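You operate a simulated robot arm through the tools that you are given. There is no shell and no other tool. Be economical: measure what you need, move in short steps, check, and stop when the job is done.

The job below is to be done with a simulated two-armed robot. You get a single attempt, and the scene is never put back.

## Task
Swap the monitor's flat battery for the fullest one and shut the box.
Fine: monitor switched off first and left off; the flat one stands in the battery box. Set down upright: grey battery, what you pick out.

Only the result counts: the job must be done as asked and must still hold three seconds after the hand-in. Knocking over, shifting, dropping, spilling or breaking anything else fails it.

## Robot
Two 6-joint arms with three-finger grippers on one trunk, on a base that drives. Base frame: it is fixed to the floor where the robot stands at the start and does not move with it; the origin is under the middle of the robot, x ahead of it, y to its left, z up; the surface under the hand at the start is at about z = 0.7. Readings come in m, degrees, newtons and seconds.
The left shoulder is at the start at [0.021, 0.17, 1.536], the right one opposite. With the tool pointing down near the work surface each hand reaches from about 0.1 to 0.36 m from the robot's upright axis, wherever it stands, measured 20 degrees to its own side. Places, roughly: battery bay [0.5, -0.3, 0.8]; battery box inside [0.6, -1.4, 0.7]; battery box lid [0.6, -1.4, 0.9]; blue valve lever [0.4, 0.1, 0.8]; brake lever [-1.1, -5.4, 0.4]; camera monitor [0.6, 0, 0.9]; green battery, orange battery [0.5, -1.5, 0.75]; lamp dial [0.6, -0.2, 0.8]; monitor switch [0.5, 0.1, 0.9]; save key [0.5, 0, 0.8]; sender switch [0.5, 0.2, 0.9]; twist collar [0.5, -0.2, 0.8]; zero key [0.5, 0.1, 0.8]. Payload 2.2 kg a hand.
The tool frame of a hand sits at the grasp point between the pads (the TCP): z along the fingers, y along the line on which they close. The tips reach 0.025 m beyond it. The gripper opens to 0.104 m. The gripper's body begins 0.074 m behind the TCP.
Orientation is told as [roll, pitch, yaw] about the base's x, y, z axes, in that order, counted from this pose: with the fingers straight down and closing along the base's y, the tool's x points along the base's -x, its y along +y and its z along -z.

## Interface
- The arms move only by the tool drive_tool. It takes "left_targets", "right_targets" or both (then of equal length, played together; a hand with none holds still); each is a list that holds one entry, the list of rows, each a list of 7 numbers: the turn, a rotation vector about the tool's x, y, z in units of 6 degrees (1.0 is 6 degrees), then the shift along the tool's x, y, z in units of 25 mm (1.0 is 25 mm), then the opening, from 0 (shut) to 1 (fully open). In form: [[[ax, ay, az, tx, ty, tz, grip], ...]]. A call has 1 to 12 rows; each row shifts and turns the commanded pose from where the row before left it, along the tool's axes as they then stand. A call with a number of a shift or a turn outside -1 to 1 is refused whole. Rows are played at 5 a second. More than 0.05 m and 8.6 degrees between two rows, or a gripper value outside its range, and nothing of the call is played. A pose out of reach is approached as far as the arm can. The call stops where the force on the tool passes 90 N (or 10 N more than at its start, if that is more) or the arm is blocked; 0.2 s more then pass. Each finger halts on what it meets, pressing with about 26 N; the grip force reading is that of the motor and also rises with nothing between the fingers. The clock runs only during rows and for 0.2 s after the last one: add rows that do not move to give the fingers time. It gives the time, the measured TCP pose, the force on the tool (base axes), the opening and the grip force at its end, in the units of the frame above (readings bear some noise), with the torque about the TCP (base axes, N m) and any sound that the robot's microphone picked up, and new pictures: "show" is both (left out), scene, wrist or none (wrist: the cameras of the hands that moved).
- Cameras (640 x 400 px; columns grow to the right, rows downward): "scene" is now at [0.1378, 0.011, 1.4192]; the picture's right is [-0.02, -1.00, 0.00], its down [-0.75, 0.02, -0.66] and it looks along [0.66, -0.02, -0.75] (base axes); focal length 214 px, centre (320, 200). "left" rides on the left gripper at [0.082, -0.003, -0.104] in its tool frame; the picture's right is [0.04, 1.00, 0.00], its down [-0.75, 0.03, -0.66] and it looks along [-0.66, 0.03, 0.75] (tool axes); focal length 256 px, centre (320, 200). "right" rides on the right gripper at [0.082, 0.003, -0.104] in its tool frame; the picture's right is [-0.04, 1.00, 0.00], its down [-0.75, -0.03, -0.66] and it looks along [-0.66, -0.03, 0.75] (tool axes); focal length 256 px, centre (320, 200). There is no depth. A picture from a camera that has moved, and an enlarged one, comes with that camera's place and axes in the base frame and with its lens. The place of the scene camera against the robot may be out by one fixed shift of up to 0.025 m in any direction.
- slide_trunk(by): slides the trunk up (or, below 0, down) by that many m; the arms and the scene camera ride with it, the base frame stays. It gives what a move gives, with no picture.
- roll_base(legs): drives the robot by 1 to 6 legs, each [ahead, left, turn to the left] in m, m and degrees, along the robot's own axes; the way and the turn of a leg run together, so that a leg with both is an arc; at most 1.5 m and 180 degrees a leg. The arms and the cameras ride along, it lands a little off, and it stops where it bumps. It gives what a move gives, and a new picture of the scene camera.
- pan_tilt(pan, tilt): turns the head with the scene camera to pan (to the left, within 60 degrees either way) and tilt (down, from -29 to 69), counted from straight ahead of the robot. It gives what a move gives, and a new picture of the scene camera.
- enlarge(camera, box): a new picture of the part [left, top, right, bottom] of that camera's present view, enlarged. No time passes.
- hand_in(): hands the job in; it is judged then, once.

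Go step by step. Nothing tells you exact positions but the pictures and the camera data: compare them with the known pose of the tool, close in by small moves and look again before you grip or let go. The budget is 120 turns and 260 pictures, counting those below and the enlarged ones. Unless the task says otherwise, let go and move clear before handing in.

The tools are called after "Call:" as name(argument=value, ...) on one line, values as JSON. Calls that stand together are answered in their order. drive_tool: Moves the arms, as the interface text tells. Its arguments: {"type":"object","properties":{"left_targets":{"type":"array"},"right_targets":{"type":"array"},"show":{"type":"string","enum":["both","scene","wrist","none"]}},"required":[]} The other tools are called the same way: slide_trunk (by) slides the trunk up or down; roll_base (legs) drives the base; pan_tilt (pan, tilt) turns the head that bears the scene camera; enlarge (camera, box) takes an enlarged picture of a part of a camera's view; hand_in () hands the job in.

At the start:

```text
clock: 0.0
left_eef_pos: [0.5892, 0.223, 1.2159]
left_ee_rot: [0.0, -0.1, 0.0]
left_ft_force: [-0.1, 0.6, 0.3]
left_wrist_torque: [0.03, 0.02, 0.02]
left_gripper_width: 0.1042
left_grip_force: 0.1
right_eef_pos: [0.5212, -0.2435, 1.1234]
right_ee_rot: [0.0, 0.0, 0.0]
right_ft_force: [1.1, -0.6, 0.6]
right_wrist_torque: [0.0, 0.0, 0.0]
right_gripper_width: 0.1039
right_grip_force: 0.1
trunk travel left (down, up): [-0.728, 0.013]
robot x, y, heading: [0.0009, -0.0031, -0.1]
head pan, tilt: [-1.3, 48.9]
```

scene: 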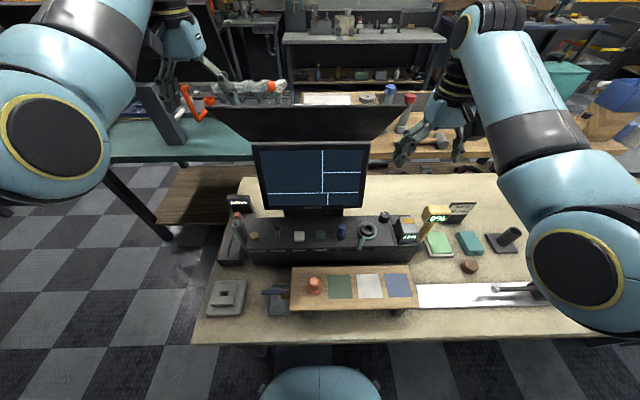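
right: 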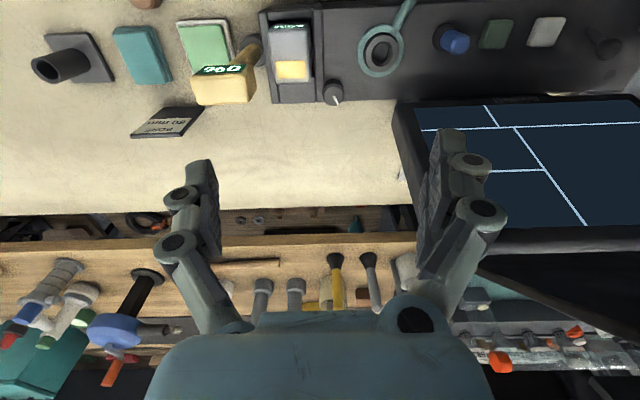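
left: 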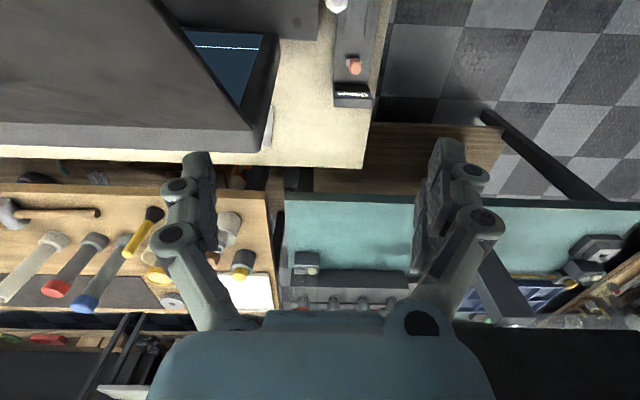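

I see the monitor with its console in front, a battery in the bay and other things to its right. I'll look closer at the console and at the right side before moving.

Call:
enlarge(camera="scene", box=[200, 180, 360, 280])

Call:
enlarge(camera="scene", box=[340, 180, 540, 305])

Call:
pan_tilt(pan=-60, tilt=40)

```text
4.00 times, centred on (280, 230) of scene
camera zoom: at [0.1378, 0.011, 1.4192], right [-0.02, -1.0, 0.0], down [-0.75, 0.02, -0.66], along [0.66, -0.02, -0.75], focal length 858 px, centre (480, 80)
```

zoom: 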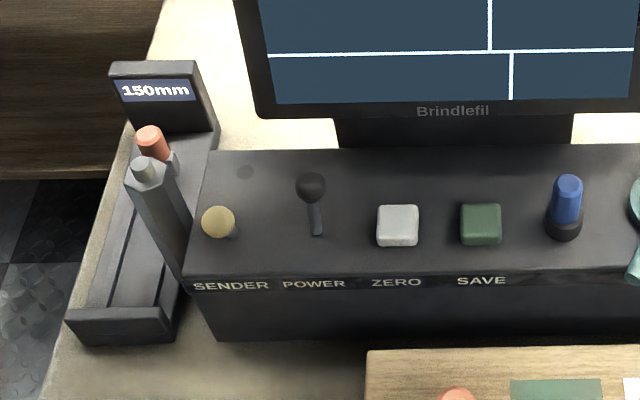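

```text
3.20 times, centred on (440, 242) of scene
camera zoom: at [0.1378, 0.011, 1.4192], right [-0.02, -1.0, 0.0], down [-0.75, 0.02, -0.66], along [0.66, -0.02, -0.75], focal length 686 px, centre (-64, 64)
```

zoom: 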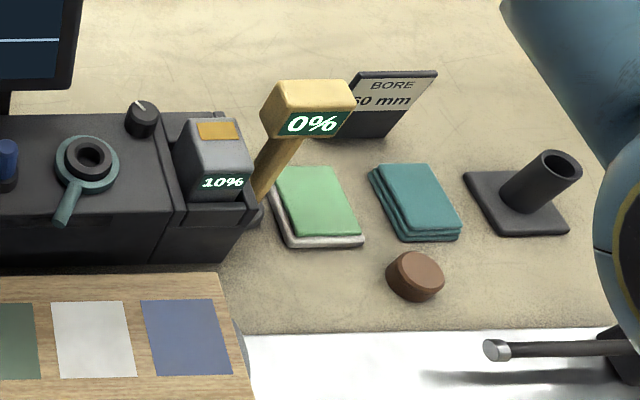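

```text
clock: 1.3
left_eef_pos: [0.588, 0.2224, 1.2148]
left_ee_rot: [0.1, 0.1, 0.0]
left_ft_force: [-0.4, 0.6, 0.4]
left_wrist_torque: [0.04, -0.02, 0.01]
left_gripper_width: 0.104
left_grip_force: 0.1
right_eef_pos: [0.52, -0.2428, 1.1231]
right_ee_rot: [0.0, -0.1, -0.1]
right_ft_force: [0.6, 0.1, -0.5]
right_wrist_torque: [0.01, 0.02, 0.02]
right_gripper_width: 0.1038
right_grip_force: 0.0
trunk travel left (down, up): [-0.728, 0.013]
robot x, y, heading: [0.0022, -0.0007, -0.3]
head pan, tilt: [-60.0, 40.0]
camera scene: at [0.1024, -0.0608, 1.4319], right [-0.87, -0.5, 0.0], down [-0.32, 0.56, -0.77], along [0.38, -0.66, -0.64], focal length 214 px, centre (320, 200)
```

scene: 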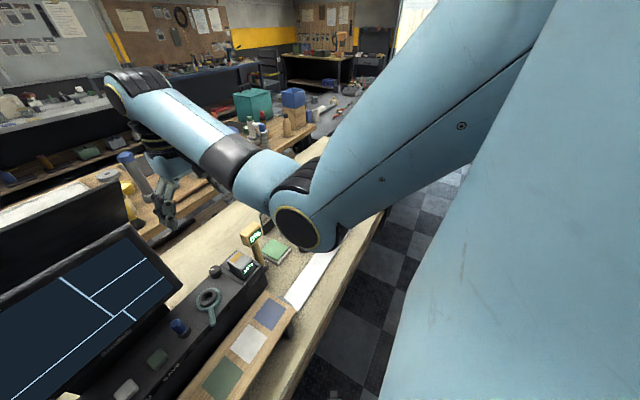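

The bay holds the grey battery (10%), and the monitor is on. I'll bring the left hand back over the POWER toggle to see it from close.

Call:
drive_tool(left_targets=[[[0, 0, 0, 1, 0, 0, 0.5], [0, 0, 0, 1, 0, 0, 0], [0, 0, 0, 1, 0, 0, 0], [0, 0, 0, 1, 0, 0, 0], [0, 0, 0, 1, -0.5, 0, 0], [0, 0, 0, 1, -1, 0, 0], [0, 0, 0, 1, -1, 0, 0], [0, 0, 0, 0, -1, 1, 0], [0, 0, 0, 0, -0.5, 1, 0], [0, 0, 0, 0, 0, 1, 0], [0, 0, 0, 0, 0, 0, 0]]])

Call:
pan_tilt(pan=0, tilt=49)

```text
clock: 2.8
left_eef_pos: [0.4939, 0.201, 1.1355]
left_ee_rot: [2.5, -0.4, 1.6]
left_ft_force: [17.3, 88.3, -17.1]
left_wrist_torque: [-7.44, 1.09, -1.58]
left_gripper_width: 0.0002
left_grip_force: 25.9
left hand out of reach, approached as far as the arm can: row 1, 2, 3, 4, 5, 6, 7
right_eef_pos: [0.5284, -0.2293, 1.1224]
right_ee_rot: [-0.4, 0.2, 0.7]
right_ft_force: [1.1, -2.3, -0.2]
right_wrist_torque: [0.2, -0.02, 0.01]
right_gripper_width: 0.1037
right_grip_force: 0.0
trunk travel left (down, up): [-0.728, 0.013]
robot x, y, heading: [0.0035, 0.0004, 0.7]
head pan, tilt: [-60.0, 40.0]
stopped in row 7 (left hand): the force on the tool passed its limit at 102 N (the readings are from after the stop); the commanded pose is now the measured one
camera scene: at [0.1086, -0.0498, 1.4316], right [-0.86, -0.51, 0.01], down [-0.33, 0.55, -0.77], along [0.39, -0.66, -0.64], focal length 214 px, centre (320, 200)
camera left: at [0.4113, 0.1917, 1.2404], right [-0.07, 1.0, 0.04], down [0.75, 0.02, 0.66], along [0.66, 0.08, -0.75], focal length 256 px, centre (320, 200)
```

scene: 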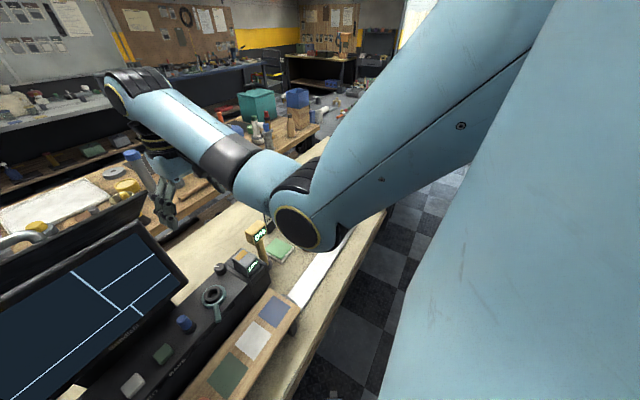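
left: 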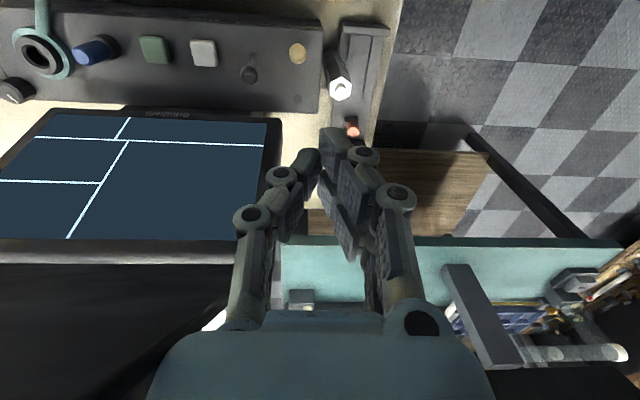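

```text
clock: 4.1
left_eef_pos: [0.4929, 0.2007, 1.1358]
left_ee_rot: [1.5, -0.3, 1.3]
left_ft_force: [14.8, 73.1, -13.7]
left_wrist_torque: [-6.26, 0.99, -1.31]
left_gripper_width: 0.0
left_grip_force: 26.1
right_eef_pos: [0.5252, -0.2242, 1.1247]
right_ee_rot: [-0.6, 0.2, 0.6]
right_ft_force: [0.1, 0.5, 0.0]
right_wrist_torque: [0.0, -0.01, -0.02]
right_gripper_width: 0.1037
right_grip_force: 0.0
trunk travel left (down, up): [-0.728, 0.013]
robot x, y, heading: [-0.0014, -0.0005, 0.8]
head pan, tilt: [0.0, 49.0]
camera scene: at [0.1418, 0.0301, 1.4186], right [0.01, -1.0, 0.01], down [-0.76, -0.01, -0.65], along [0.65, 0.0, -0.76], focal length 214 px, centre (320, 200)
```

scene: 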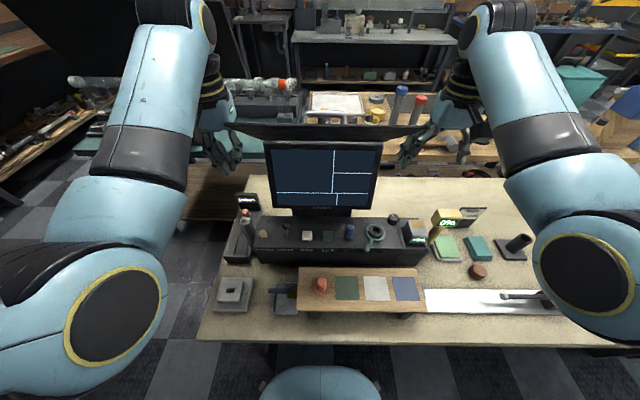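

The left hand pressed against something at its right side (probably the hood over the monitor), so I back off to the left at once.

Call:
drive_tool(left_targets=[[[0, 0, 0, 0, 1, 0, 0], [0, 0, 0, 0, 1, 0, 0], [0, 0, 0, 0, 0, 0, 0]]], show="both")

Call:
enlarge(camera="scene", box=[200, 100, 440, 250])

```text
clock: 4.9
left_eef_pos: [0.4926, 0.2286, 1.1364]
left_ee_rot: [1.3, -0.6, 0.8]
left_ft_force: [-0.3, 0.3, 0.3]
left_wrist_torque: [0.0, 0.03, 0.03]
left_gripper_width: 0.0
left_grip_force: 26.0
left hand out of reach, approached as far as the arm can: row 2
right_eef_pos: [0.5233, -0.239, 1.124]
right_ee_rot: [0.2, 0.0, 0.5]
right_ft_force: [0.3, 0.1, -0.3]
right_wrist_torque: [0.03, -0.01, 0.0]
right_gripper_width: 0.1037
right_grip_force: 0.0
trunk travel left (down, up): [-0.728, 0.013]
robot x, y, heading: [0.0005, 0.0, 0.3]
head pan, tilt: [0.0, 49.0]
camera scene: at [0.1385, 0.0144, 1.4191], right [0.01, -1.0, 0.0], down [-0.76, 0.0, -0.66], along [0.66, 0.01, -0.76], focal length 214 px, centre (320, 200)
camera left: at [0.4099, 0.2219, 1.242], right [-0.05, 1.0, 0.02], down [0.75, 0.03, 0.66], along [0.66, 0.05, -0.75], focal length 256 px, centre (320, 200)
```

scene: 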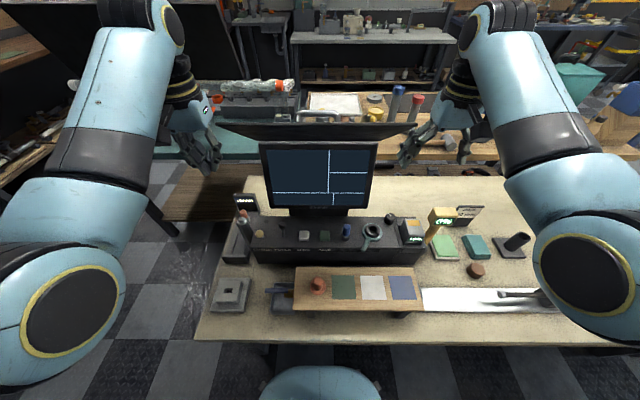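
left: 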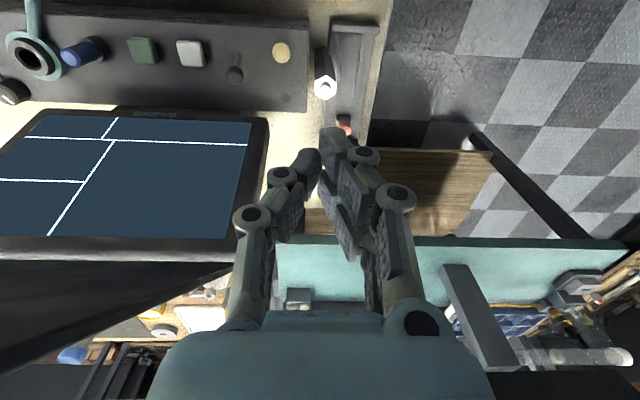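

```text
2.67 times, centred on (320, 175) of scene
camera zoom: at [0.1385, 0.0144, 1.4191], right [0.01, -1.0, 0.0], down [-0.76, 0.0, -0.66], along [0.66, 0.01, -0.76], focal length 572 px, centre (320, 267)
```

zoom: 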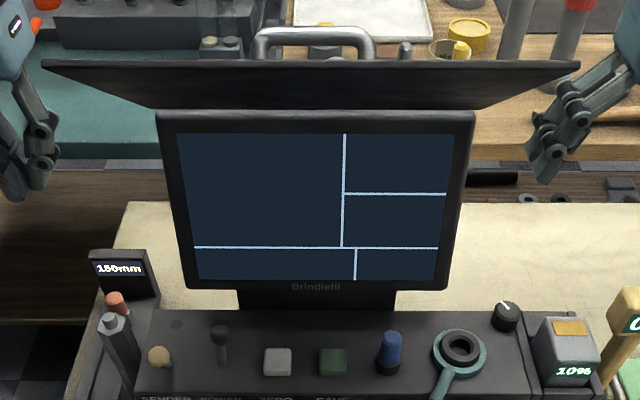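

The hood's front edge is near x≈0.5, z≈1.2, spanning y≈±0.19, so I must reach the switch from under it with the tool tilted forward. The monitor looks unshifted; I'll back off and lower the trunk.

Call:
roll_base(legs=[[-0.22, 0, 0]])

Call:
slide_trunk(by=-0.2)

Call:
drive_tool(left_targets=[[[0, -1, 0, 0, 0, 0, 0], [0, -1, 0, 0, 0, 0, 0], [0, -1, 0, 0, 0, 0, 0], [0, -1, 0, 0, 0, 0, 0], [0, -1, 0, 0, 0, 0, 0], [0, -1, 0, 0, 0, 0, 0], [0, -1, 0, 0, 0, 0, 0], [0, 0, 0, 0, 0, 0, 0]]])

```text
clock: 6.6
left_eef_pos: [0.2745, 0.2288, 1.137]
left_ee_rot: [1.3, -0.6, 0.7]
left_ft_force: [-0.3, 0.1, 0.6]
left_wrist_torque: [-0.01, -0.01, -0.02]
left_gripper_width: 0.0002
left_grip_force: 26.1
right_eef_pos: [0.3036, -0.2402, 1.1241]
right_ee_rot: [0.1, 0.1, 0.3]
right_ft_force: [-0.8, -0.5, 0.2]
right_wrist_torque: [0.0, -0.02, 0.01]
right_gripper_width: 0.1039
right_grip_force: 0.0
trunk travel left (down, up): [-0.728, 0.013]
robot x, y, heading: [-0.2146, 0.0039, 0.4]
head pan, tilt: [0.0, 49.0]
camera scene: at [-0.0804, 0.0139, 1.4192], right [0.01, -1.0, 0.0], down [-0.75, 0.0, -0.66], along [0.66, 0.0, -0.75], focal length 214 px, centre (320, 200)
```

scene: 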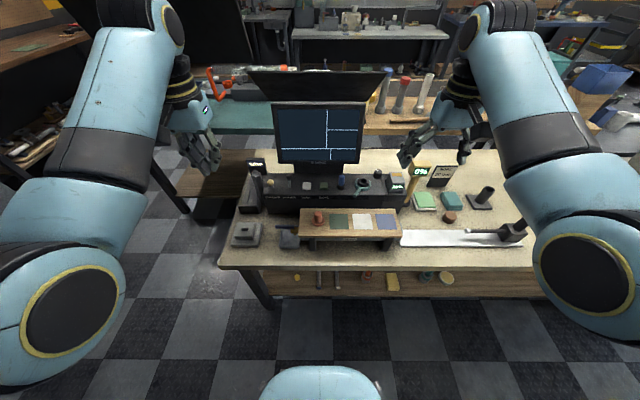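

```text
clock: 8.8
left_eef_pos: [0.276, 0.2288, 0.9361]
left_ee_rot: [1.2, -0.8, 0.8]
left_ft_force: [-0.4, 0.3, 0.7]
left_wrist_torque: [0.01, -0.02, 0.02]
left_gripper_width: 0.0002
left_grip_force: 26.1
right_eef_pos: [0.3042, -0.2402, 0.9252]
right_ee_rot: [-0.1, 0.0, 0.3]
right_ft_force: [0.1, -0.1, -0.5]
right_wrist_torque: [-0.02, 0.02, 0.0]
right_gripper_width: 0.1036
right_grip_force: 0.1
trunk travel left (down, up): [-0.528, 0.213]
robot x, y, heading: [-0.2159, 0.0001, 0.2]
head pan, tilt: [0.0, 49.0]
```

```text
clock: 10.6
left_eef_pos: [0.2752, 0.2275, 0.9366]
left_ee_rot: [1.8, -42.7, -0.4]
left_ft_force: [-0.6, 0.0, -0.4]
left_wrist_torque: [-0.03, 0.03, 0.0]
left_gripper_width: 0.0001
left_grip_force: 26.1
right_eef_pos: [0.3041, -0.24, 0.9239]
right_ee_rot: [0.1, 0.1, 0.4]
right_ft_force: [0.0, -0.2, -0.1]
right_wrist_torque: [0.02, -0.02, -0.02]
right_gripper_width: 0.1038
right_grip_force: 0.1
trunk travel left (down, up): [-0.528, 0.213]
robot x, y, heading: [-0.2176, 0.0009, 0.3]
head pan, tilt: [0.0, 49.0]
camera scene: at [-0.0785, 0.014, 1.2182], right [0.01, -1.0, 0.0], down [-0.76, 0.0, -0.66], along [0.66, 0.0, -0.76], focal length 214 px, centre (320, 200)
camera left: at [0.145, 0.2222, 0.9584], right [-0.04, 1.0, 0.0], down [0.11, 0.01, 0.99], along [0.99, 0.04, -0.11], focal length 256 px, centre (320, 200)
```

scene: 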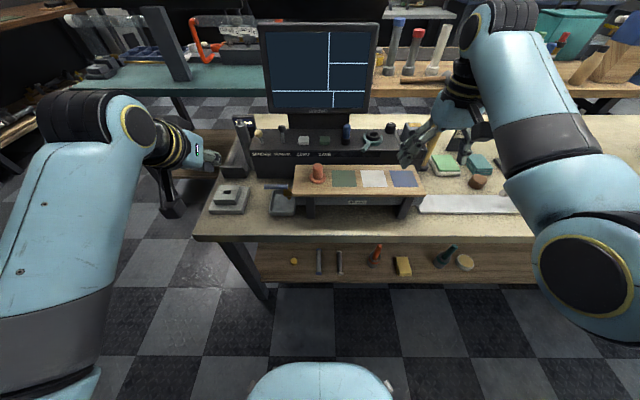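
left: 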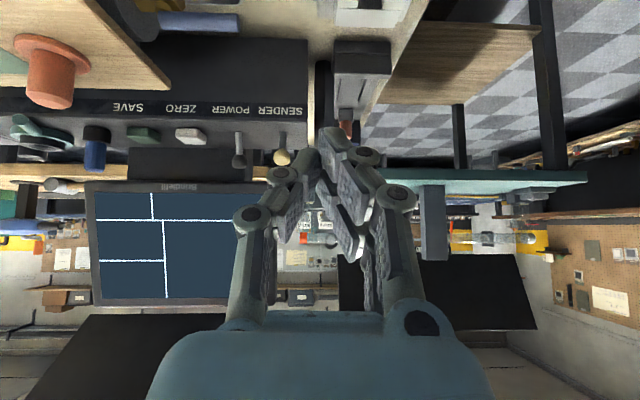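

Now the console's front view is clear. I take a closer look at the toggle.

Call:
enlarge(camera="left", box=[140, 80, 340, 205])

Call:
enlarge(camera="scene", box=[230, 100, 430, 225])

```text
3.20 times, centred on (240, 142) of left
camera zoom: at [0.145, 0.2222, 0.9584], right [-0.04, 1.0, 0.0], down [0.11, 0.01, 0.99], along [0.99, 0.04, -0.11], focal length 819 px, centre (576, 384)
```

zoom: 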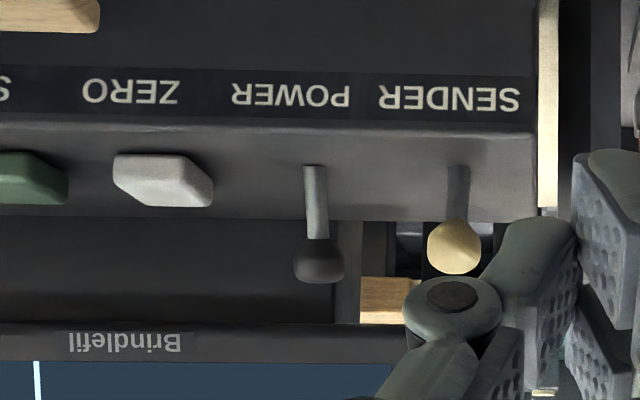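

```text
3.20 times, centred on (330, 162) of scene
camera zoom: at [-0.0785, 0.014, 1.2182], right [0.01, -1.0, 0.0], down [-0.76, 0.0, -0.66], along [0.66, 0.0, -0.76], focal length 686 px, centre (288, 320)
```

zoom: 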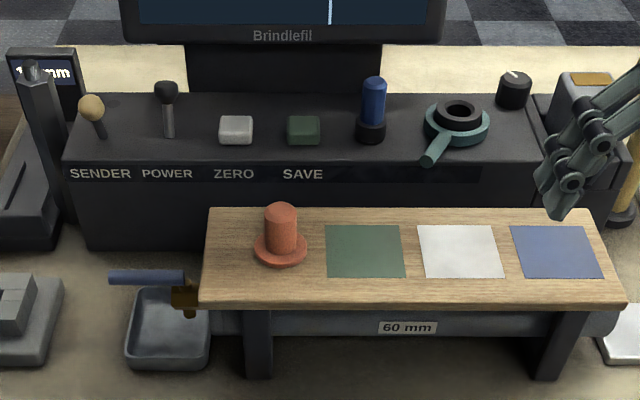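

The POWER toggle seems to lean away from me (on), its knob near [0.52, 0.118, 0.86]. I bring the tilted, partly open left hand in front of it and look again for parallax.

Call:
drive_tool(left_targets=[[[0, 0, 0, 0, -1, 0, 0.2], [0, 0, 0, 0, -1, 0, 0.4], [0, 0, 0, 0, -1, 0, 0.4], [0, 0, 0, -0.8, -1, 1, 0.4], [0, 0, 0, -0.8, -0.4, 1, 0.4], [0, 0, 0, -0.8, 0, 1, 0.4], [0, 0, 0, -0.8, 0, 1, 0.4], [0, 0, 0, 0, 0, 0, 0.4]]])

Call:
enlarge(camera="left", box=[240, 60, 400, 160])

```text
clock: 11.4
left_eef_pos: [0.2807, 0.2333, 0.9313]
left_ee_rot: [17.0, -42.1, -11.0]
left_ft_force: [0.3, 0.1, -0.4]
left_wrist_torque: [0.0, 0.02, -0.04]
left_gripper_width: 0.0418
left_grip_force: 0.2
right_eef_pos: [0.3047, -0.2407, 0.9235]
right_ee_rot: [0.0, -0.1, 0.3]
right_ft_force: [0.2, 0.1, 0.6]
right_wrist_torque: [-0.01, -0.01, 0.01]
right_gripper_width: 0.1037
right_grip_force: 0.0
trunk travel left (down, up): [-0.528, 0.213]
robot x, y, heading: [-0.2156, -0.0011, 0.2]
head pan, tilt: [0.0, 49.0]
stopped in row 4 (left hand): the arm was blocked; the commanded pose is now the measured one
camera scene: at [-0.0787, 0.0138, 1.2182], right [0.01, -1.0, 0.0], down [-0.76, 0.0, -0.66], along [0.66, 0.0, -0.76], focal length 214 px, centre (320, 200)
camera left: at [0.1493, 0.2251, 0.9504], right [-0.04, 0.98, 0.19], down [0.1, -0.19, 0.98], along [0.99, 0.06, -0.09], focal length 256 px, centre (320, 200)
```

scene: 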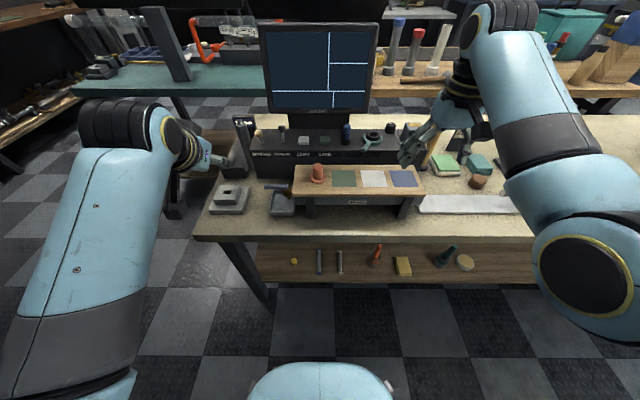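
left: 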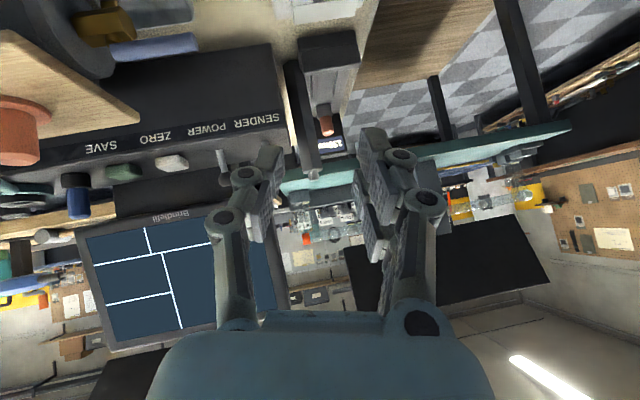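

```text
4.00 times, centred on (320, 110) of left
camera zoom: at [0.1493, 0.2251, 0.9504], right [-0.04, 0.98, 0.19], down [0.1, -0.19, 0.98], along [0.99, 0.06, -0.09], focal length 1024 px, centre (320, 560)
```

zoom: 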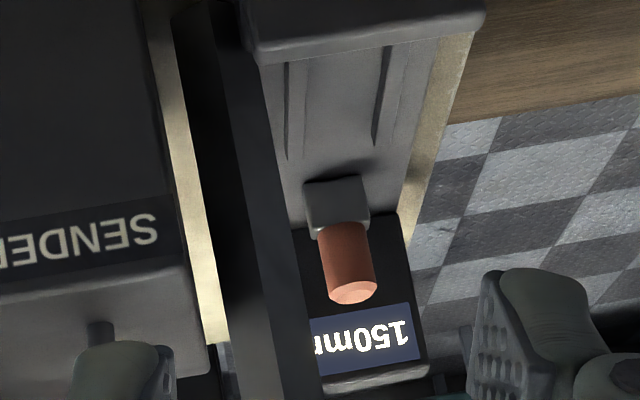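

The left arm ran into its own limit and twisted slightly; nothing was touched. I'll straighten it, lift the right hand, and then use the base to carry the hand to the switch.

Call:
drive_tool(left_targets=[[[0.6, 0, -0.69, 0, 0, 0, 0.4], [0.6, 0, -0.69, 0, 0, 0, 0.4], [0, 0, 0, 0, 0, 0, 0.4], [0, 0, 0, 0, 0, 0, 0.4], [0, 0, 0, 0, 0, 0, 0.4], [0, 0, 0, 0, 0, 0, 0.4]]], right_targets=[[[0, 0, 0, 0, 0, -1, 0.5], [0, 0, 0, 0, 0, -1, 0.5], [0, 0, 0, 0, 0, -1, 0.5], [0, 0, 0, 0, 0, -1, 0.5], [0, 0, 0, 0, 0, -1, 0.5], [0, 0, 0, 0, 0, 0, 0.5]]], show="wrist")

```text
clock: 12.8
left_eef_pos: [0.2805, 0.2329, 0.9307]
left_ee_rot: [1.9, -43.6, 0.2]
left_ft_force: [0.1, -0.8, 0.3]
left_wrist_torque: [0.0, -0.02, -0.01]
left_gripper_width: 0.0418
left_grip_force: 0.1
right_eef_pos: [0.3545, -0.2397, 0.99]
right_ee_rot: [0.1, 0.0, 0.3]
right_ft_force: [0.1, -0.2, 0.1]
right_wrist_torque: [-0.01, -0.03, -0.03]
right_gripper_width: 0.052
right_grip_force: 0.0
right hand out of reach, approached as far as the arm can: row 2, 3, 4, 5
trunk travel left (down, up): [-0.528, 0.213]
robot x, y, heading: [-0.2147, 0.0047, 0.0]
head pan, tilt: [0.0, 49.0]
camera right: at [0.2724, -0.2369, 1.094], right [0.03, 1.0, 0.0], down [0.75, -0.03, 0.66], along [0.66, -0.02, -0.75], focal length 256 px, centre (320, 200)
camera left: at [0.1494, 0.2256, 0.9518], right [-0.06, 1.0, 0.0], down [0.09, 0.01, 1.0], along [0.99, 0.06, -0.09], focal length 256 px, centre (320, 200)
```

right: 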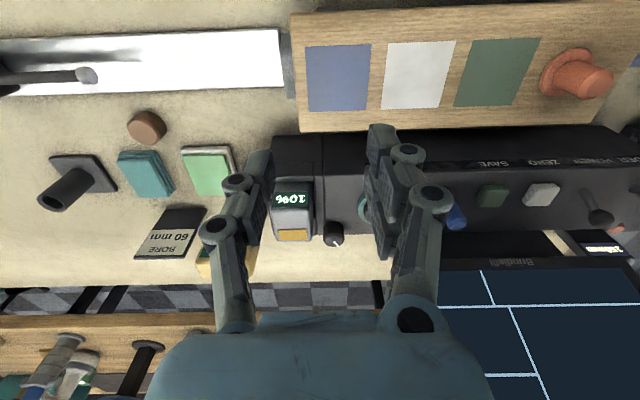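
left: 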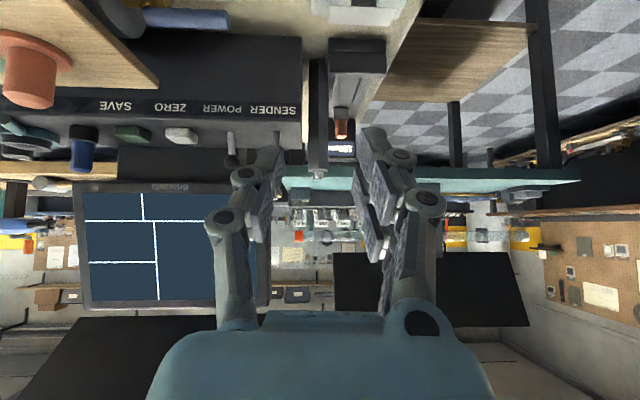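

Both arms are limited by being too close to the shoulder, so I move the left hand forward and rightward together, away from that limit.

Call:
drive_tool(left_targets=[[[0, 0, 0, -0.5, -0.5, 0.7, 0.4], [0, 0, 0, -0.42, -0.66, 0.6, 0.4], [0, 0, 0, -0.42, -0.66, 0.6, 0.4], [0, 0, 0, -0.42, -0.66, 0.6, 0.4], [0, 0, 0, -0.42, -0.66, 0.6, 0.4], [0, 0, 0, -0.42, -0.66, 0.6, 0.4], [0, 0, 0, -0.42, -0.76, 0.6, 0.4], [0, 0, 0, 0, 0, 0, 0.4]]])

```text
clock: 14.8
left_eef_pos: [0.4151, 0.1923, 0.891]
left_ee_rot: [10.3, -43.5, -3.2]
left_ft_force: [-0.3, -0.1, -0.6]
left_wrist_torque: [0.0, -0.03, 0.0]
left_gripper_width: 0.0415
left_grip_force: 0.0
right_eef_pos: [0.3538, -0.2396, 0.9898]
right_ee_rot: [0.1, -0.1, 0.2]
right_ft_force: [0.4, 0.0, 0.0]
right_wrist_torque: [0.02, 0.0, -0.04]
right_gripper_width: 0.0519
right_grip_force: 0.1
trunk travel left (down, up): [-0.528, 0.213]
robot x, y, heading: [-0.2176, -0.0028, 0.6]
head pan, tilt: [0.0, 49.0]
stopped in row 8 (left hand): the arm was blocked; the commanded pose is now the measured one
camera scene: at [-0.0784, 0.014, 1.2181], right [0.01, -1.0, 0.0], down [-0.76, 0.0, -0.66], along [0.66, 0.0, -0.76], focal length 214 px, centre (320, 200)
camera left: at [0.2855, 0.1776, 0.9119], right [-0.1, 0.99, 0.1], down [0.1, -0.09, 0.99], along [0.99, 0.1, -0.09], focal length 256 px, centre (320, 200)
```

scene: 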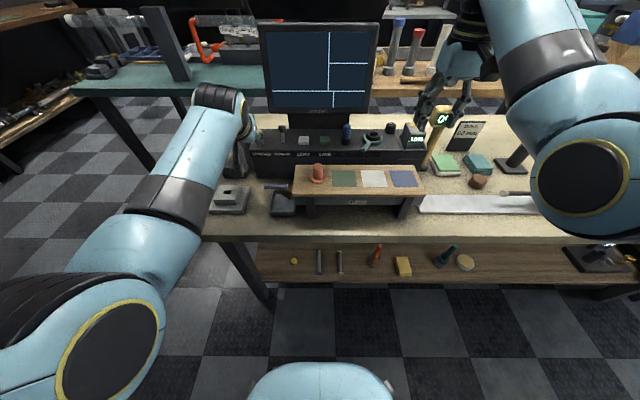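
left: 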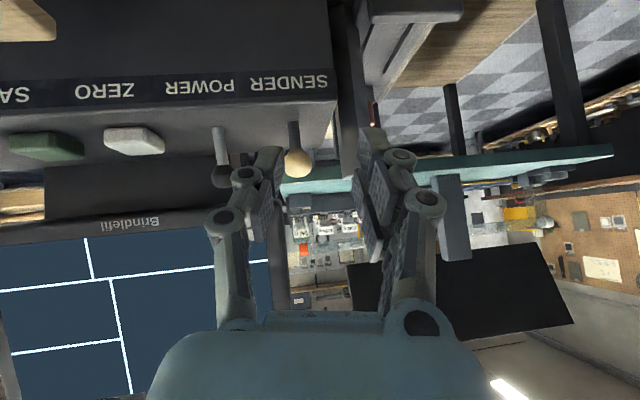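

The left hand can't come further right in this posture, so I straighten it and shift the whole base right instead.

Call:
drive_tool(left_targets=[[[0.63, 0, -0.71, 0, 0, 0, 0.4], [0, 0, 0, 0, 0, 0, 0.4], [0, 0, 0, 0, 0, 0, 0.4]]], show="none")

Call:
roll_base(legs=[[0, -0.08, 0]])

Call:
enlarge(camera="left", box=[160, 60, 480, 260])

```text
clock: 15.6
left_eef_pos: [0.4147, 0.1908, 0.8903]
left_ee_rot: [2.3, -43.7, 2.6]
left_ft_force: [0.2, 0.4, -0.8]
left_wrist_torque: [0.02, 0.01, -0.01]
left_gripper_width: 0.0416
left_grip_force: 0.0
right_eef_pos: [0.3539, -0.2384, 0.99]
right_ee_rot: [0.0, -0.1, 0.3]
right_ft_force: [0.4, -0.4, 0.2]
right_wrist_torque: [0.02, -0.01, 0.03]
right_gripper_width: 0.0517
right_grip_force: 0.1
trunk travel left (down, up): [-0.528, 0.213]
robot x, y, heading: [-0.2158, -0.0007, 0.3]
head pan, tilt: [0.0, 49.0]
```

```text
clock: 16.6
left_eef_pos: [0.4154, 0.1093, 0.8922]
left_ee_rot: [2.4, -43.8, 2.7]
left_ft_force: [-0.2, -0.8, 0.5]
left_wrist_torque: [0.03, -0.01, 0.0]
left_gripper_width: 0.0415
left_grip_force: 0.0
right_eef_pos: [0.3555, -0.3207, 0.9893]
right_ee_rot: [0.1, 0.0, 0.4]
right_ft_force: [-0.2, -0.4, -0.1]
right_wrist_torque: [0.0, 0.01, -0.03]
right_gripper_width: 0.0519
right_grip_force: 0.1
trunk travel left (down, up): [-0.528, 0.213]
robot x, y, heading: [-0.217, -0.0824, 0.1]
head pan, tilt: [0.0, 49.0]
camera scene: at [-0.0782, -0.0678, 1.2182], right [0.01, -1.0, 0.0], down [-0.76, 0.0, -0.66], along [0.66, 0.01, -0.76], focal length 214 px, centre (320, 200)
```

scene: 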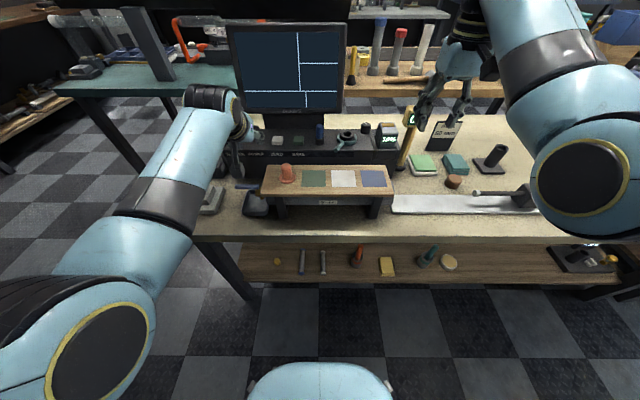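

```text
2.00 times, centred on (320, 160) of left
camera zoom: at [0.285, 0.0953, 0.9119], right [-0.1, 0.99, 0.0], down [0.09, 0.01, 1.0], along [0.99, 0.1, -0.09], focal length 512 px, centre (320, 280)
```

zoom: 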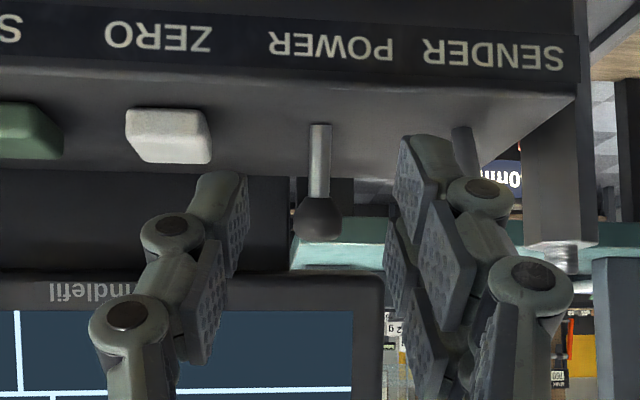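

Triangulating from two wrist views puts the knob at about [0.517, 0.119, 0.861], in line with the fingers. I advance most of the way and check.

Call:
drive_tool(left_targets=[[[0, 0, 0, -0.52, 0.03, 0.86, 0.4], [0, 0, 0, -0.52, 0.03, 0.86, 0.4], [0, 0, 0, -0.52, 0.03, 0.86, 0.4], [0, 0, 0, 0, 0, 0, 0.4]]], show="wrist")

Call:
enlarge(camera="left", box=[200, 60, 440, 210])

```text
clock: 17.6
left_eef_pos: [0.4877, 0.1169, 0.8725]
left_ee_rot: [2.2, -43.7, 2.7]
left_ft_force: [-0.4, -0.2, 0.8]
left_wrist_torque: [-0.01, 0.02, -0.02]
left_gripper_width: 0.0415
left_grip_force: 0.0
right_eef_pos: [0.3547, -0.321, 0.9904]
right_ee_rot: [0.0, -0.1, 0.3]
right_ft_force: [0.7, -0.2, 0.6]
right_wrist_torque: [0.0, 0.0, 0.0]
right_gripper_width: 0.052
right_grip_force: 0.0
trunk travel left (down, up): [-0.528, 0.213]
robot x, y, heading: [-0.2168, -0.0838, 0.5]
head pan, tilt: [0.0, 49.0]
camera left: at [0.3571, 0.1034, 0.8929], right [-0.1, 0.99, 0.0], down [0.09, 0.01, 1.0], along [0.99, 0.1, -0.09], focal length 256 px, centre (320, 200)
```

left: 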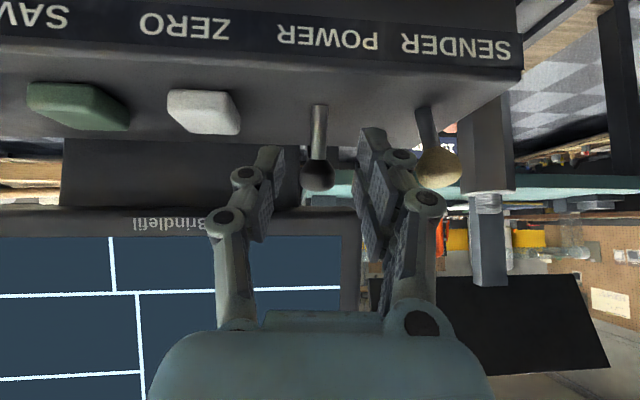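

```text
2.67 times, centred on (320, 135) of left
camera zoom: at [0.3571, 0.1034, 0.8929], right [-0.1, 0.99, 0.0], down [0.09, 0.01, 1.0], along [0.99, 0.1, -0.09], focal length 683 px, centre (320, 373)
```

zoom: 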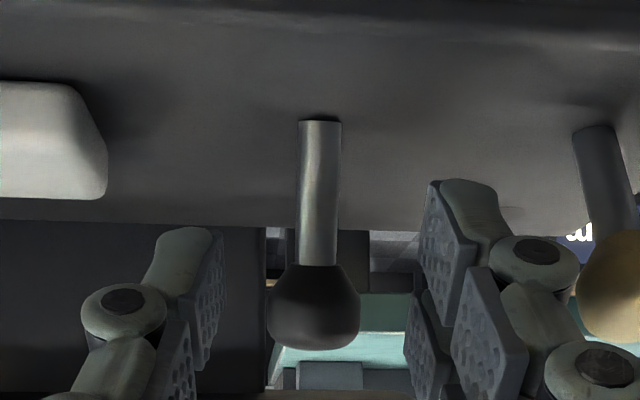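

The knob sits centred between the finger tips. I step in, close gently on it, and pull it toward the robot.

Call:
drive_tool(left_targets=[[[0, 0, 0, -0.51, 0, 0.85, 0.4], [0, 0, 0, 0, 0, 0, 0.1], [0, 0, 0, 0, 0, 0, 0.1], [0, 0, 0, 0, 0, 0, 0.1], [0, 0, 0, 0.36, 0, -0.32, 0.1], [0, 0, 0, 0.36, 0, -0.32, 0.1], [0, 0, 0, 0, 0, 0, 0.1]]])

```text
clock: 19.2
left_eef_pos: [0.4854, 0.1184, 0.861]
left_ee_rot: [2.3, -43.3, 2.8]
left_ft_force: [-3.8, -3.7, -6.0]
left_wrist_torque: [0.01, 0.27, 0.08]
left_gripper_width: 0.0184
left_grip_force: 29.8
right_eef_pos: [0.3542, -0.3198, 0.9905]
right_ee_rot: [0.1, 0.0, 0.4]
right_ft_force: [-0.6, 0.7, -0.7]
right_wrist_torque: [0.02, 0.0, 0.0]
right_gripper_width: 0.052
right_grip_force: 0.1
trunk travel left (down, up): [-0.528, 0.213]
robot x, y, heading: [-0.2149, -0.0811, 0.5]
head pan, tilt: [0.0, 49.0]
camera scene: at [-0.0787, -0.0666, 1.2181], right [0.01, -1.0, 0.0], down [-0.76, 0.0, -0.66], along [0.66, 0.0, -0.76], focal length 214 px, centre (320, 200)
camera left: at [0.3546, 0.1045, 0.8821], right [-0.1, 0.99, 0.0], down [0.1, 0.01, 1.0], along [0.99, 0.1, -0.1], focal length 256 px, centre (320, 200)
```

scene: 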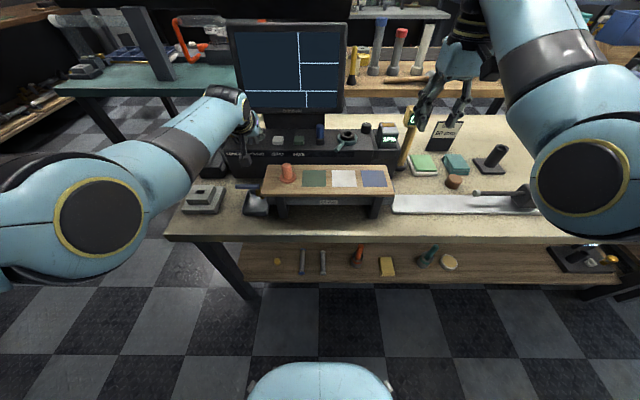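
left: 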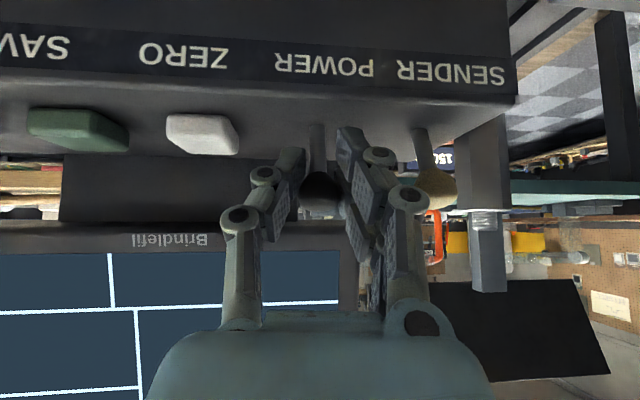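

The knob is gripped but the screen is still on. I look closely to see where the lever stands.

Call:
enlarge(camera="left", box=[240, 80, 400, 220])

Call:
drive_tool(left_targets=[[[0, 0, 0, 0.3, 0, -0.28, 0.1], [0, 0, 0, 0, 0, 0, 0.1]]])

Call:
enlarge(camera="left", box=[240, 80, 400, 220])

```text
2.86 times, centred on (320, 150) of left
camera zoom: at [0.3546, 0.1045, 0.8821], right [-0.1, 0.99, 0.0], down [0.1, 0.01, 1.0], along [0.99, 0.1, -0.1], focal length 731 px, centre (320, 343)
```

zoom: 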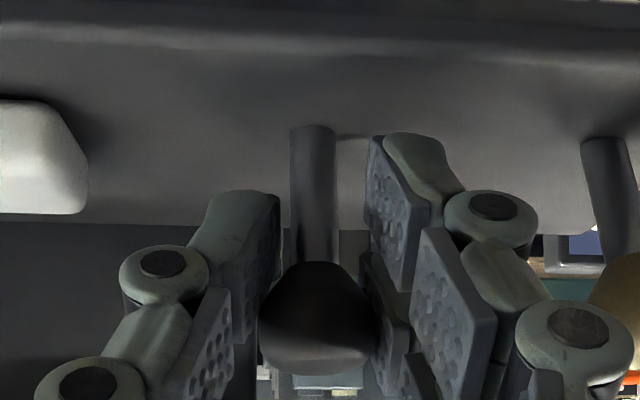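

```text
clock: 19.9
left_eef_pos: [0.4807, 0.1192, 0.8597]
left_ee_rot: [2.3, -43.5, 2.8]
left_ft_force: [25.7, 1.4, -18.9]
left_wrist_torque: [0.05, -0.57, -0.09]
left_gripper_width: 0.0174
left_grip_force: 42.7
right_eef_pos: [0.3583, -0.3191, 0.9884]
right_ee_rot: [0.1, 0.2, 0.4]
right_ft_force: [-0.7, 0.9, -0.2]
right_wrist_torque: [0.0, -0.01, 0.01]
right_gripper_width: 0.0518
right_grip_force: 0.0
trunk travel left (down, up): [-0.528, 0.213]
robot x, y, heading: [-0.2164, -0.0794, 0.4]
head pan, tilt: [0.0, 49.0]
camera scene: at [-0.0733, -0.0655, 1.2175], right [0.01, -1.0, 0.0], down [-0.76, -0.01, -0.65], along [0.65, 0.0, -0.76], focal length 214 px, centre (320, 200)
camera left: at [0.3505, 0.1048, 0.8809], right [-0.1, 0.99, 0.0], down [0.09, 0.01, 1.0], along [0.99, 0.1, -0.09], focal length 256 px, centre (320, 200)
```

scene: 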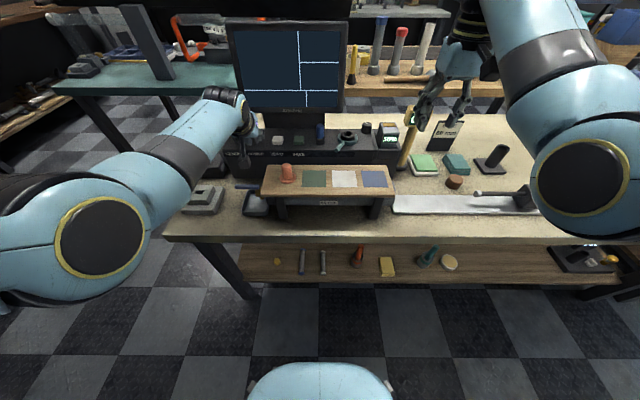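
left: 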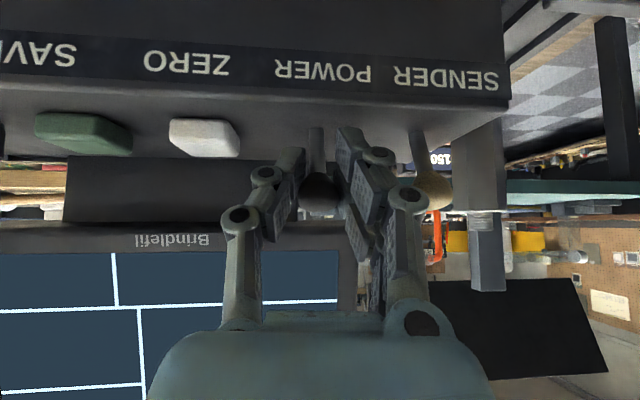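

```text
2.86 times, centred on (320, 150) of left
camera zoom: at [0.3505, 0.1048, 0.8809], right [-0.1, 0.99, 0.0], down [0.09, 0.01, 1.0], along [0.99, 0.1, -0.09], focal length 731 px, centre (320, 343)
```

zoom: 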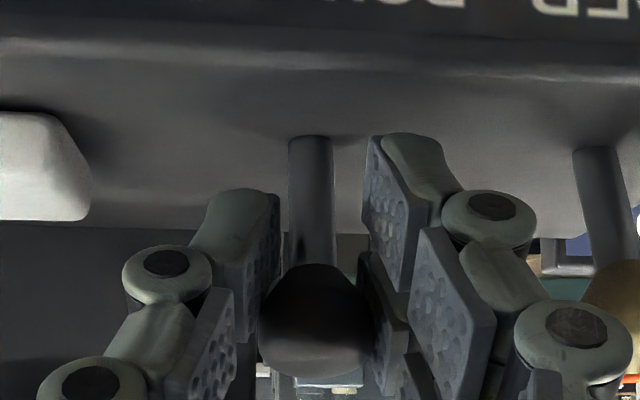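

The lever now stands at its near stop, yet the screen still shows lines. I'll release, back off a bit, and look again.

Call:
drive_tool(left_targets=[[[0, 0, 0, 0, 0, 0, 0.4], [0, 0, 0, 0, 0, 0, 0.4], [0, 0, 0, 0, 0, 0, 0.4], [0, 0, 0, 0.3, 0, -1, 0.4], [0, 0, 0, 0.3, 0, -1, 0.4], [0, 0, 0, 0, 0, 0, 0.4]]])

Call:
enlarge(camera="left", box=[200, 60, 440, 210])

```text
clock: 21.2
left_eef_pos: [0.4324, 0.113, 0.8895]
left_ee_rot: [2.2, -43.7, 2.8]
left_ft_force: [0.2, -1.3, -1.2]
left_wrist_torque: [0.0, 0.04, 0.0]
left_gripper_width: 0.0415
left_grip_force: 0.1
right_eef_pos: [0.3545, -0.319, 0.9895]
right_ee_rot: [-0.1, 0.1, 0.4]
right_ft_force: [-0.4, 0.6, -1.2]
right_wrist_torque: [0.01, 0.0, 0.01]
right_gripper_width: 0.0519
right_grip_force: 0.0
trunk travel left (down, up): [-0.528, 0.213]
robot x, y, heading: [-0.2162, -0.0819, 0.4]
head pan, tilt: [0.0, 49.0]
camera scene: at [-0.0779, -0.0663, 1.2181], right [0.01, -1.0, 0.0], down [-0.76, 0.0, -0.66], along [0.66, 0.0, -0.76], focal length 214 px, centre (320, 200)
camera left: at [0.3025, 0.0989, 0.9104], right [-0.1, 0.99, 0.0], down [0.09, 0.01, 1.0], along [0.99, 0.1, -0.09], focal length 256 px, centre (320, 200)
```

scene: 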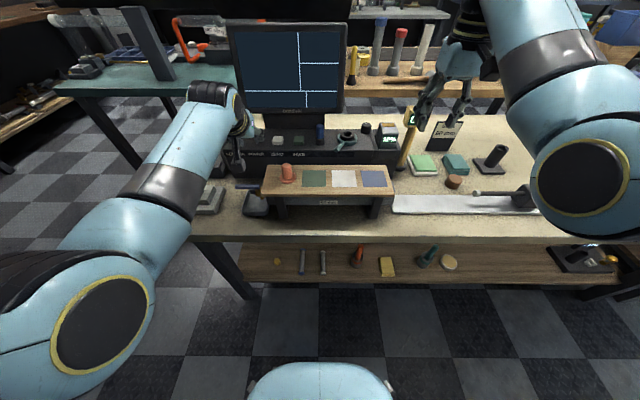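
left: 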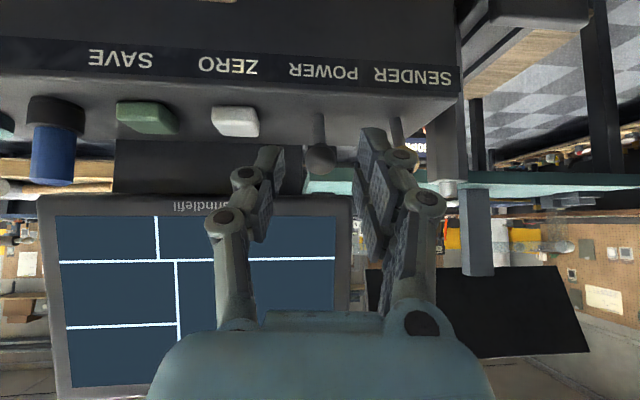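

```text
2.67 times, centred on (320, 135) of left
camera zoom: at [0.3025, 0.0989, 0.9104], right [-0.1, 0.99, 0.0], down [0.09, 0.01, 1.0], along [0.99, 0.1, -0.09], focal length 683 px, centre (320, 373)
```

zoom: 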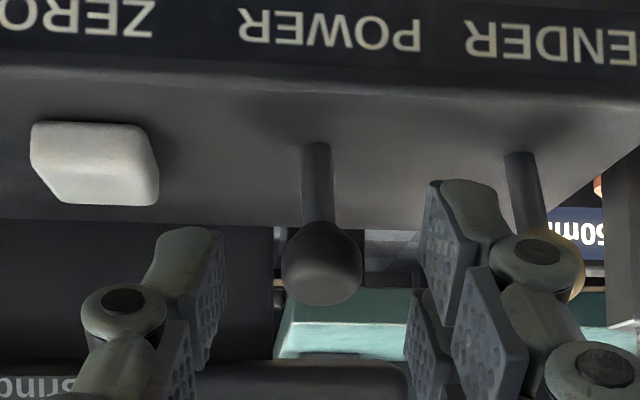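

The lever clearly swung to the near side but the picture stayed. There was a small spot between SENDER and POWER that might be a lamp; I'll check it and the screen.

Call:
enlarge(camera="scene", box=[220, 60, 380, 160])

Call:
enlarge(camera="left", box=[0, 180, 400, 400])

```text
4.00 times, centred on (300, 110) of scene
camera zoom: at [-0.0779, -0.0663, 1.2181], right [0.01, -1.0, 0.0], down [-0.76, 0.0, -0.66], along [0.66, 0.0, -0.76], focal length 858 px, centre (400, 560)
```

zoom: 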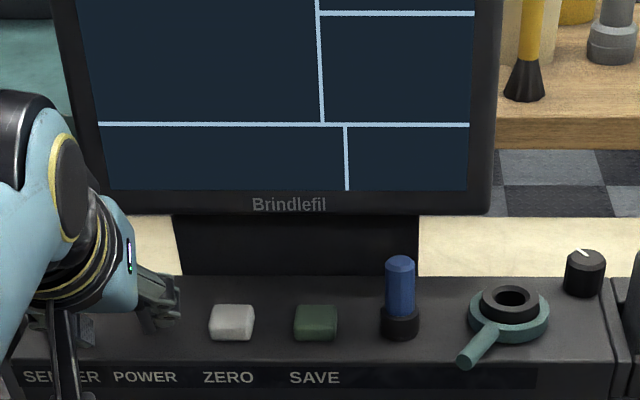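

```text
1.60 times, centred on (200, 290) of left
camera zoom: at [0.3025, 0.0989, 0.9104], right [-0.1, 0.99, 0.0], down [0.09, 0.01, 1.0], along [0.99, 0.1, -0.09], focal length 410 px, centre (512, 56)
```

zoom: 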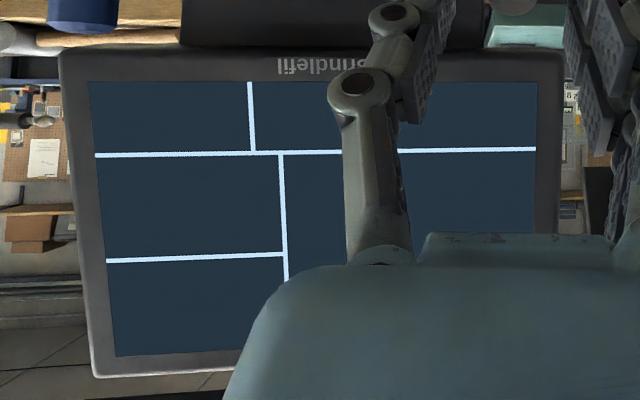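

I back the base off to get a free view of the console.

Call:
roll_base(legs=[[-0.2, 0, 0]])

Call:
enlarge(camera="scene", box=[220, 30, 380, 150])

Call:
enlarge(camera="left", box=[120, 80, 360, 230])

```text
clock: 22.9
left_eef_pos: [0.229, 0.1103, 0.8911]
left_ee_rot: [2.3, -43.8, 2.7]
left_ft_force: [0.2, 0.0, 0.4]
left_wrist_torque: [0.0, -0.03, 0.02]
left_gripper_width: 0.0415
left_grip_force: 0.1
right_eef_pos: [0.1509, -0.3209, 0.9914]
right_ee_rot: [0.0, -0.1, 0.3]
right_ft_force: [-0.7, -0.1, 0.3]
right_wrist_torque: [0.02, -0.01, 0.02]
right_gripper_width: 0.0518
right_grip_force: 0.1
trunk travel left (down, up): [-0.528, 0.213]
robot x, y, heading: [-0.4193, -0.0785, 0.4]
head pan, tilt: [0.0, 49.0]
camera scene: at [-0.2828, -0.0676, 1.2184], right [0.0, -1.0, 0.0], down [-0.75, 0.0, -0.66], along [0.66, 0.0, -0.75], focal length 214 px, centre (320, 200)
```

scene: 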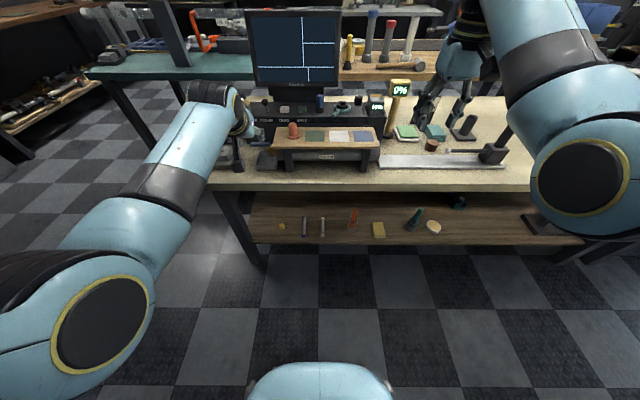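

```text
3.33 times, centred on (300, 90) of scene
camera zoom: at [-0.2828, -0.0676, 1.2184], right [0.0, -1.0, 0.0], down [-0.75, 0.0, -0.66], along [0.66, 0.0, -0.75], focal length 715 px, centre (387, 567)
```

zoom: 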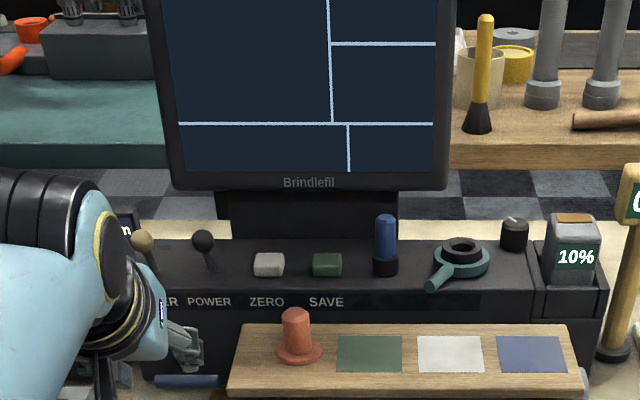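

```text
2.67 times, centred on (240, 155) of left
camera zoom: at [0.0985, 0.097, 0.911], right [-0.1, 0.99, 0.0], down [0.09, 0.01, 1.0], along [0.99, 0.1, -0.09], focal length 683 px, centre (533, 320)
```

zoom: 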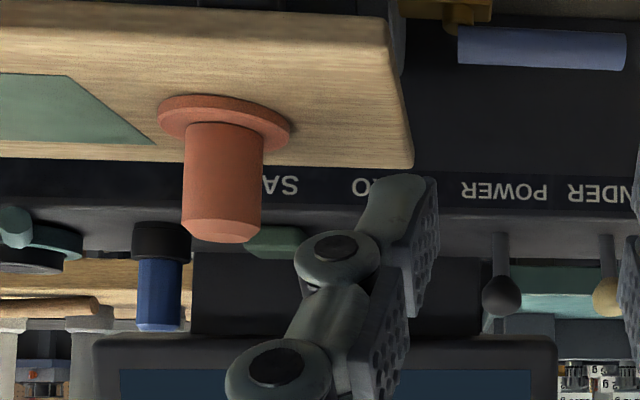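

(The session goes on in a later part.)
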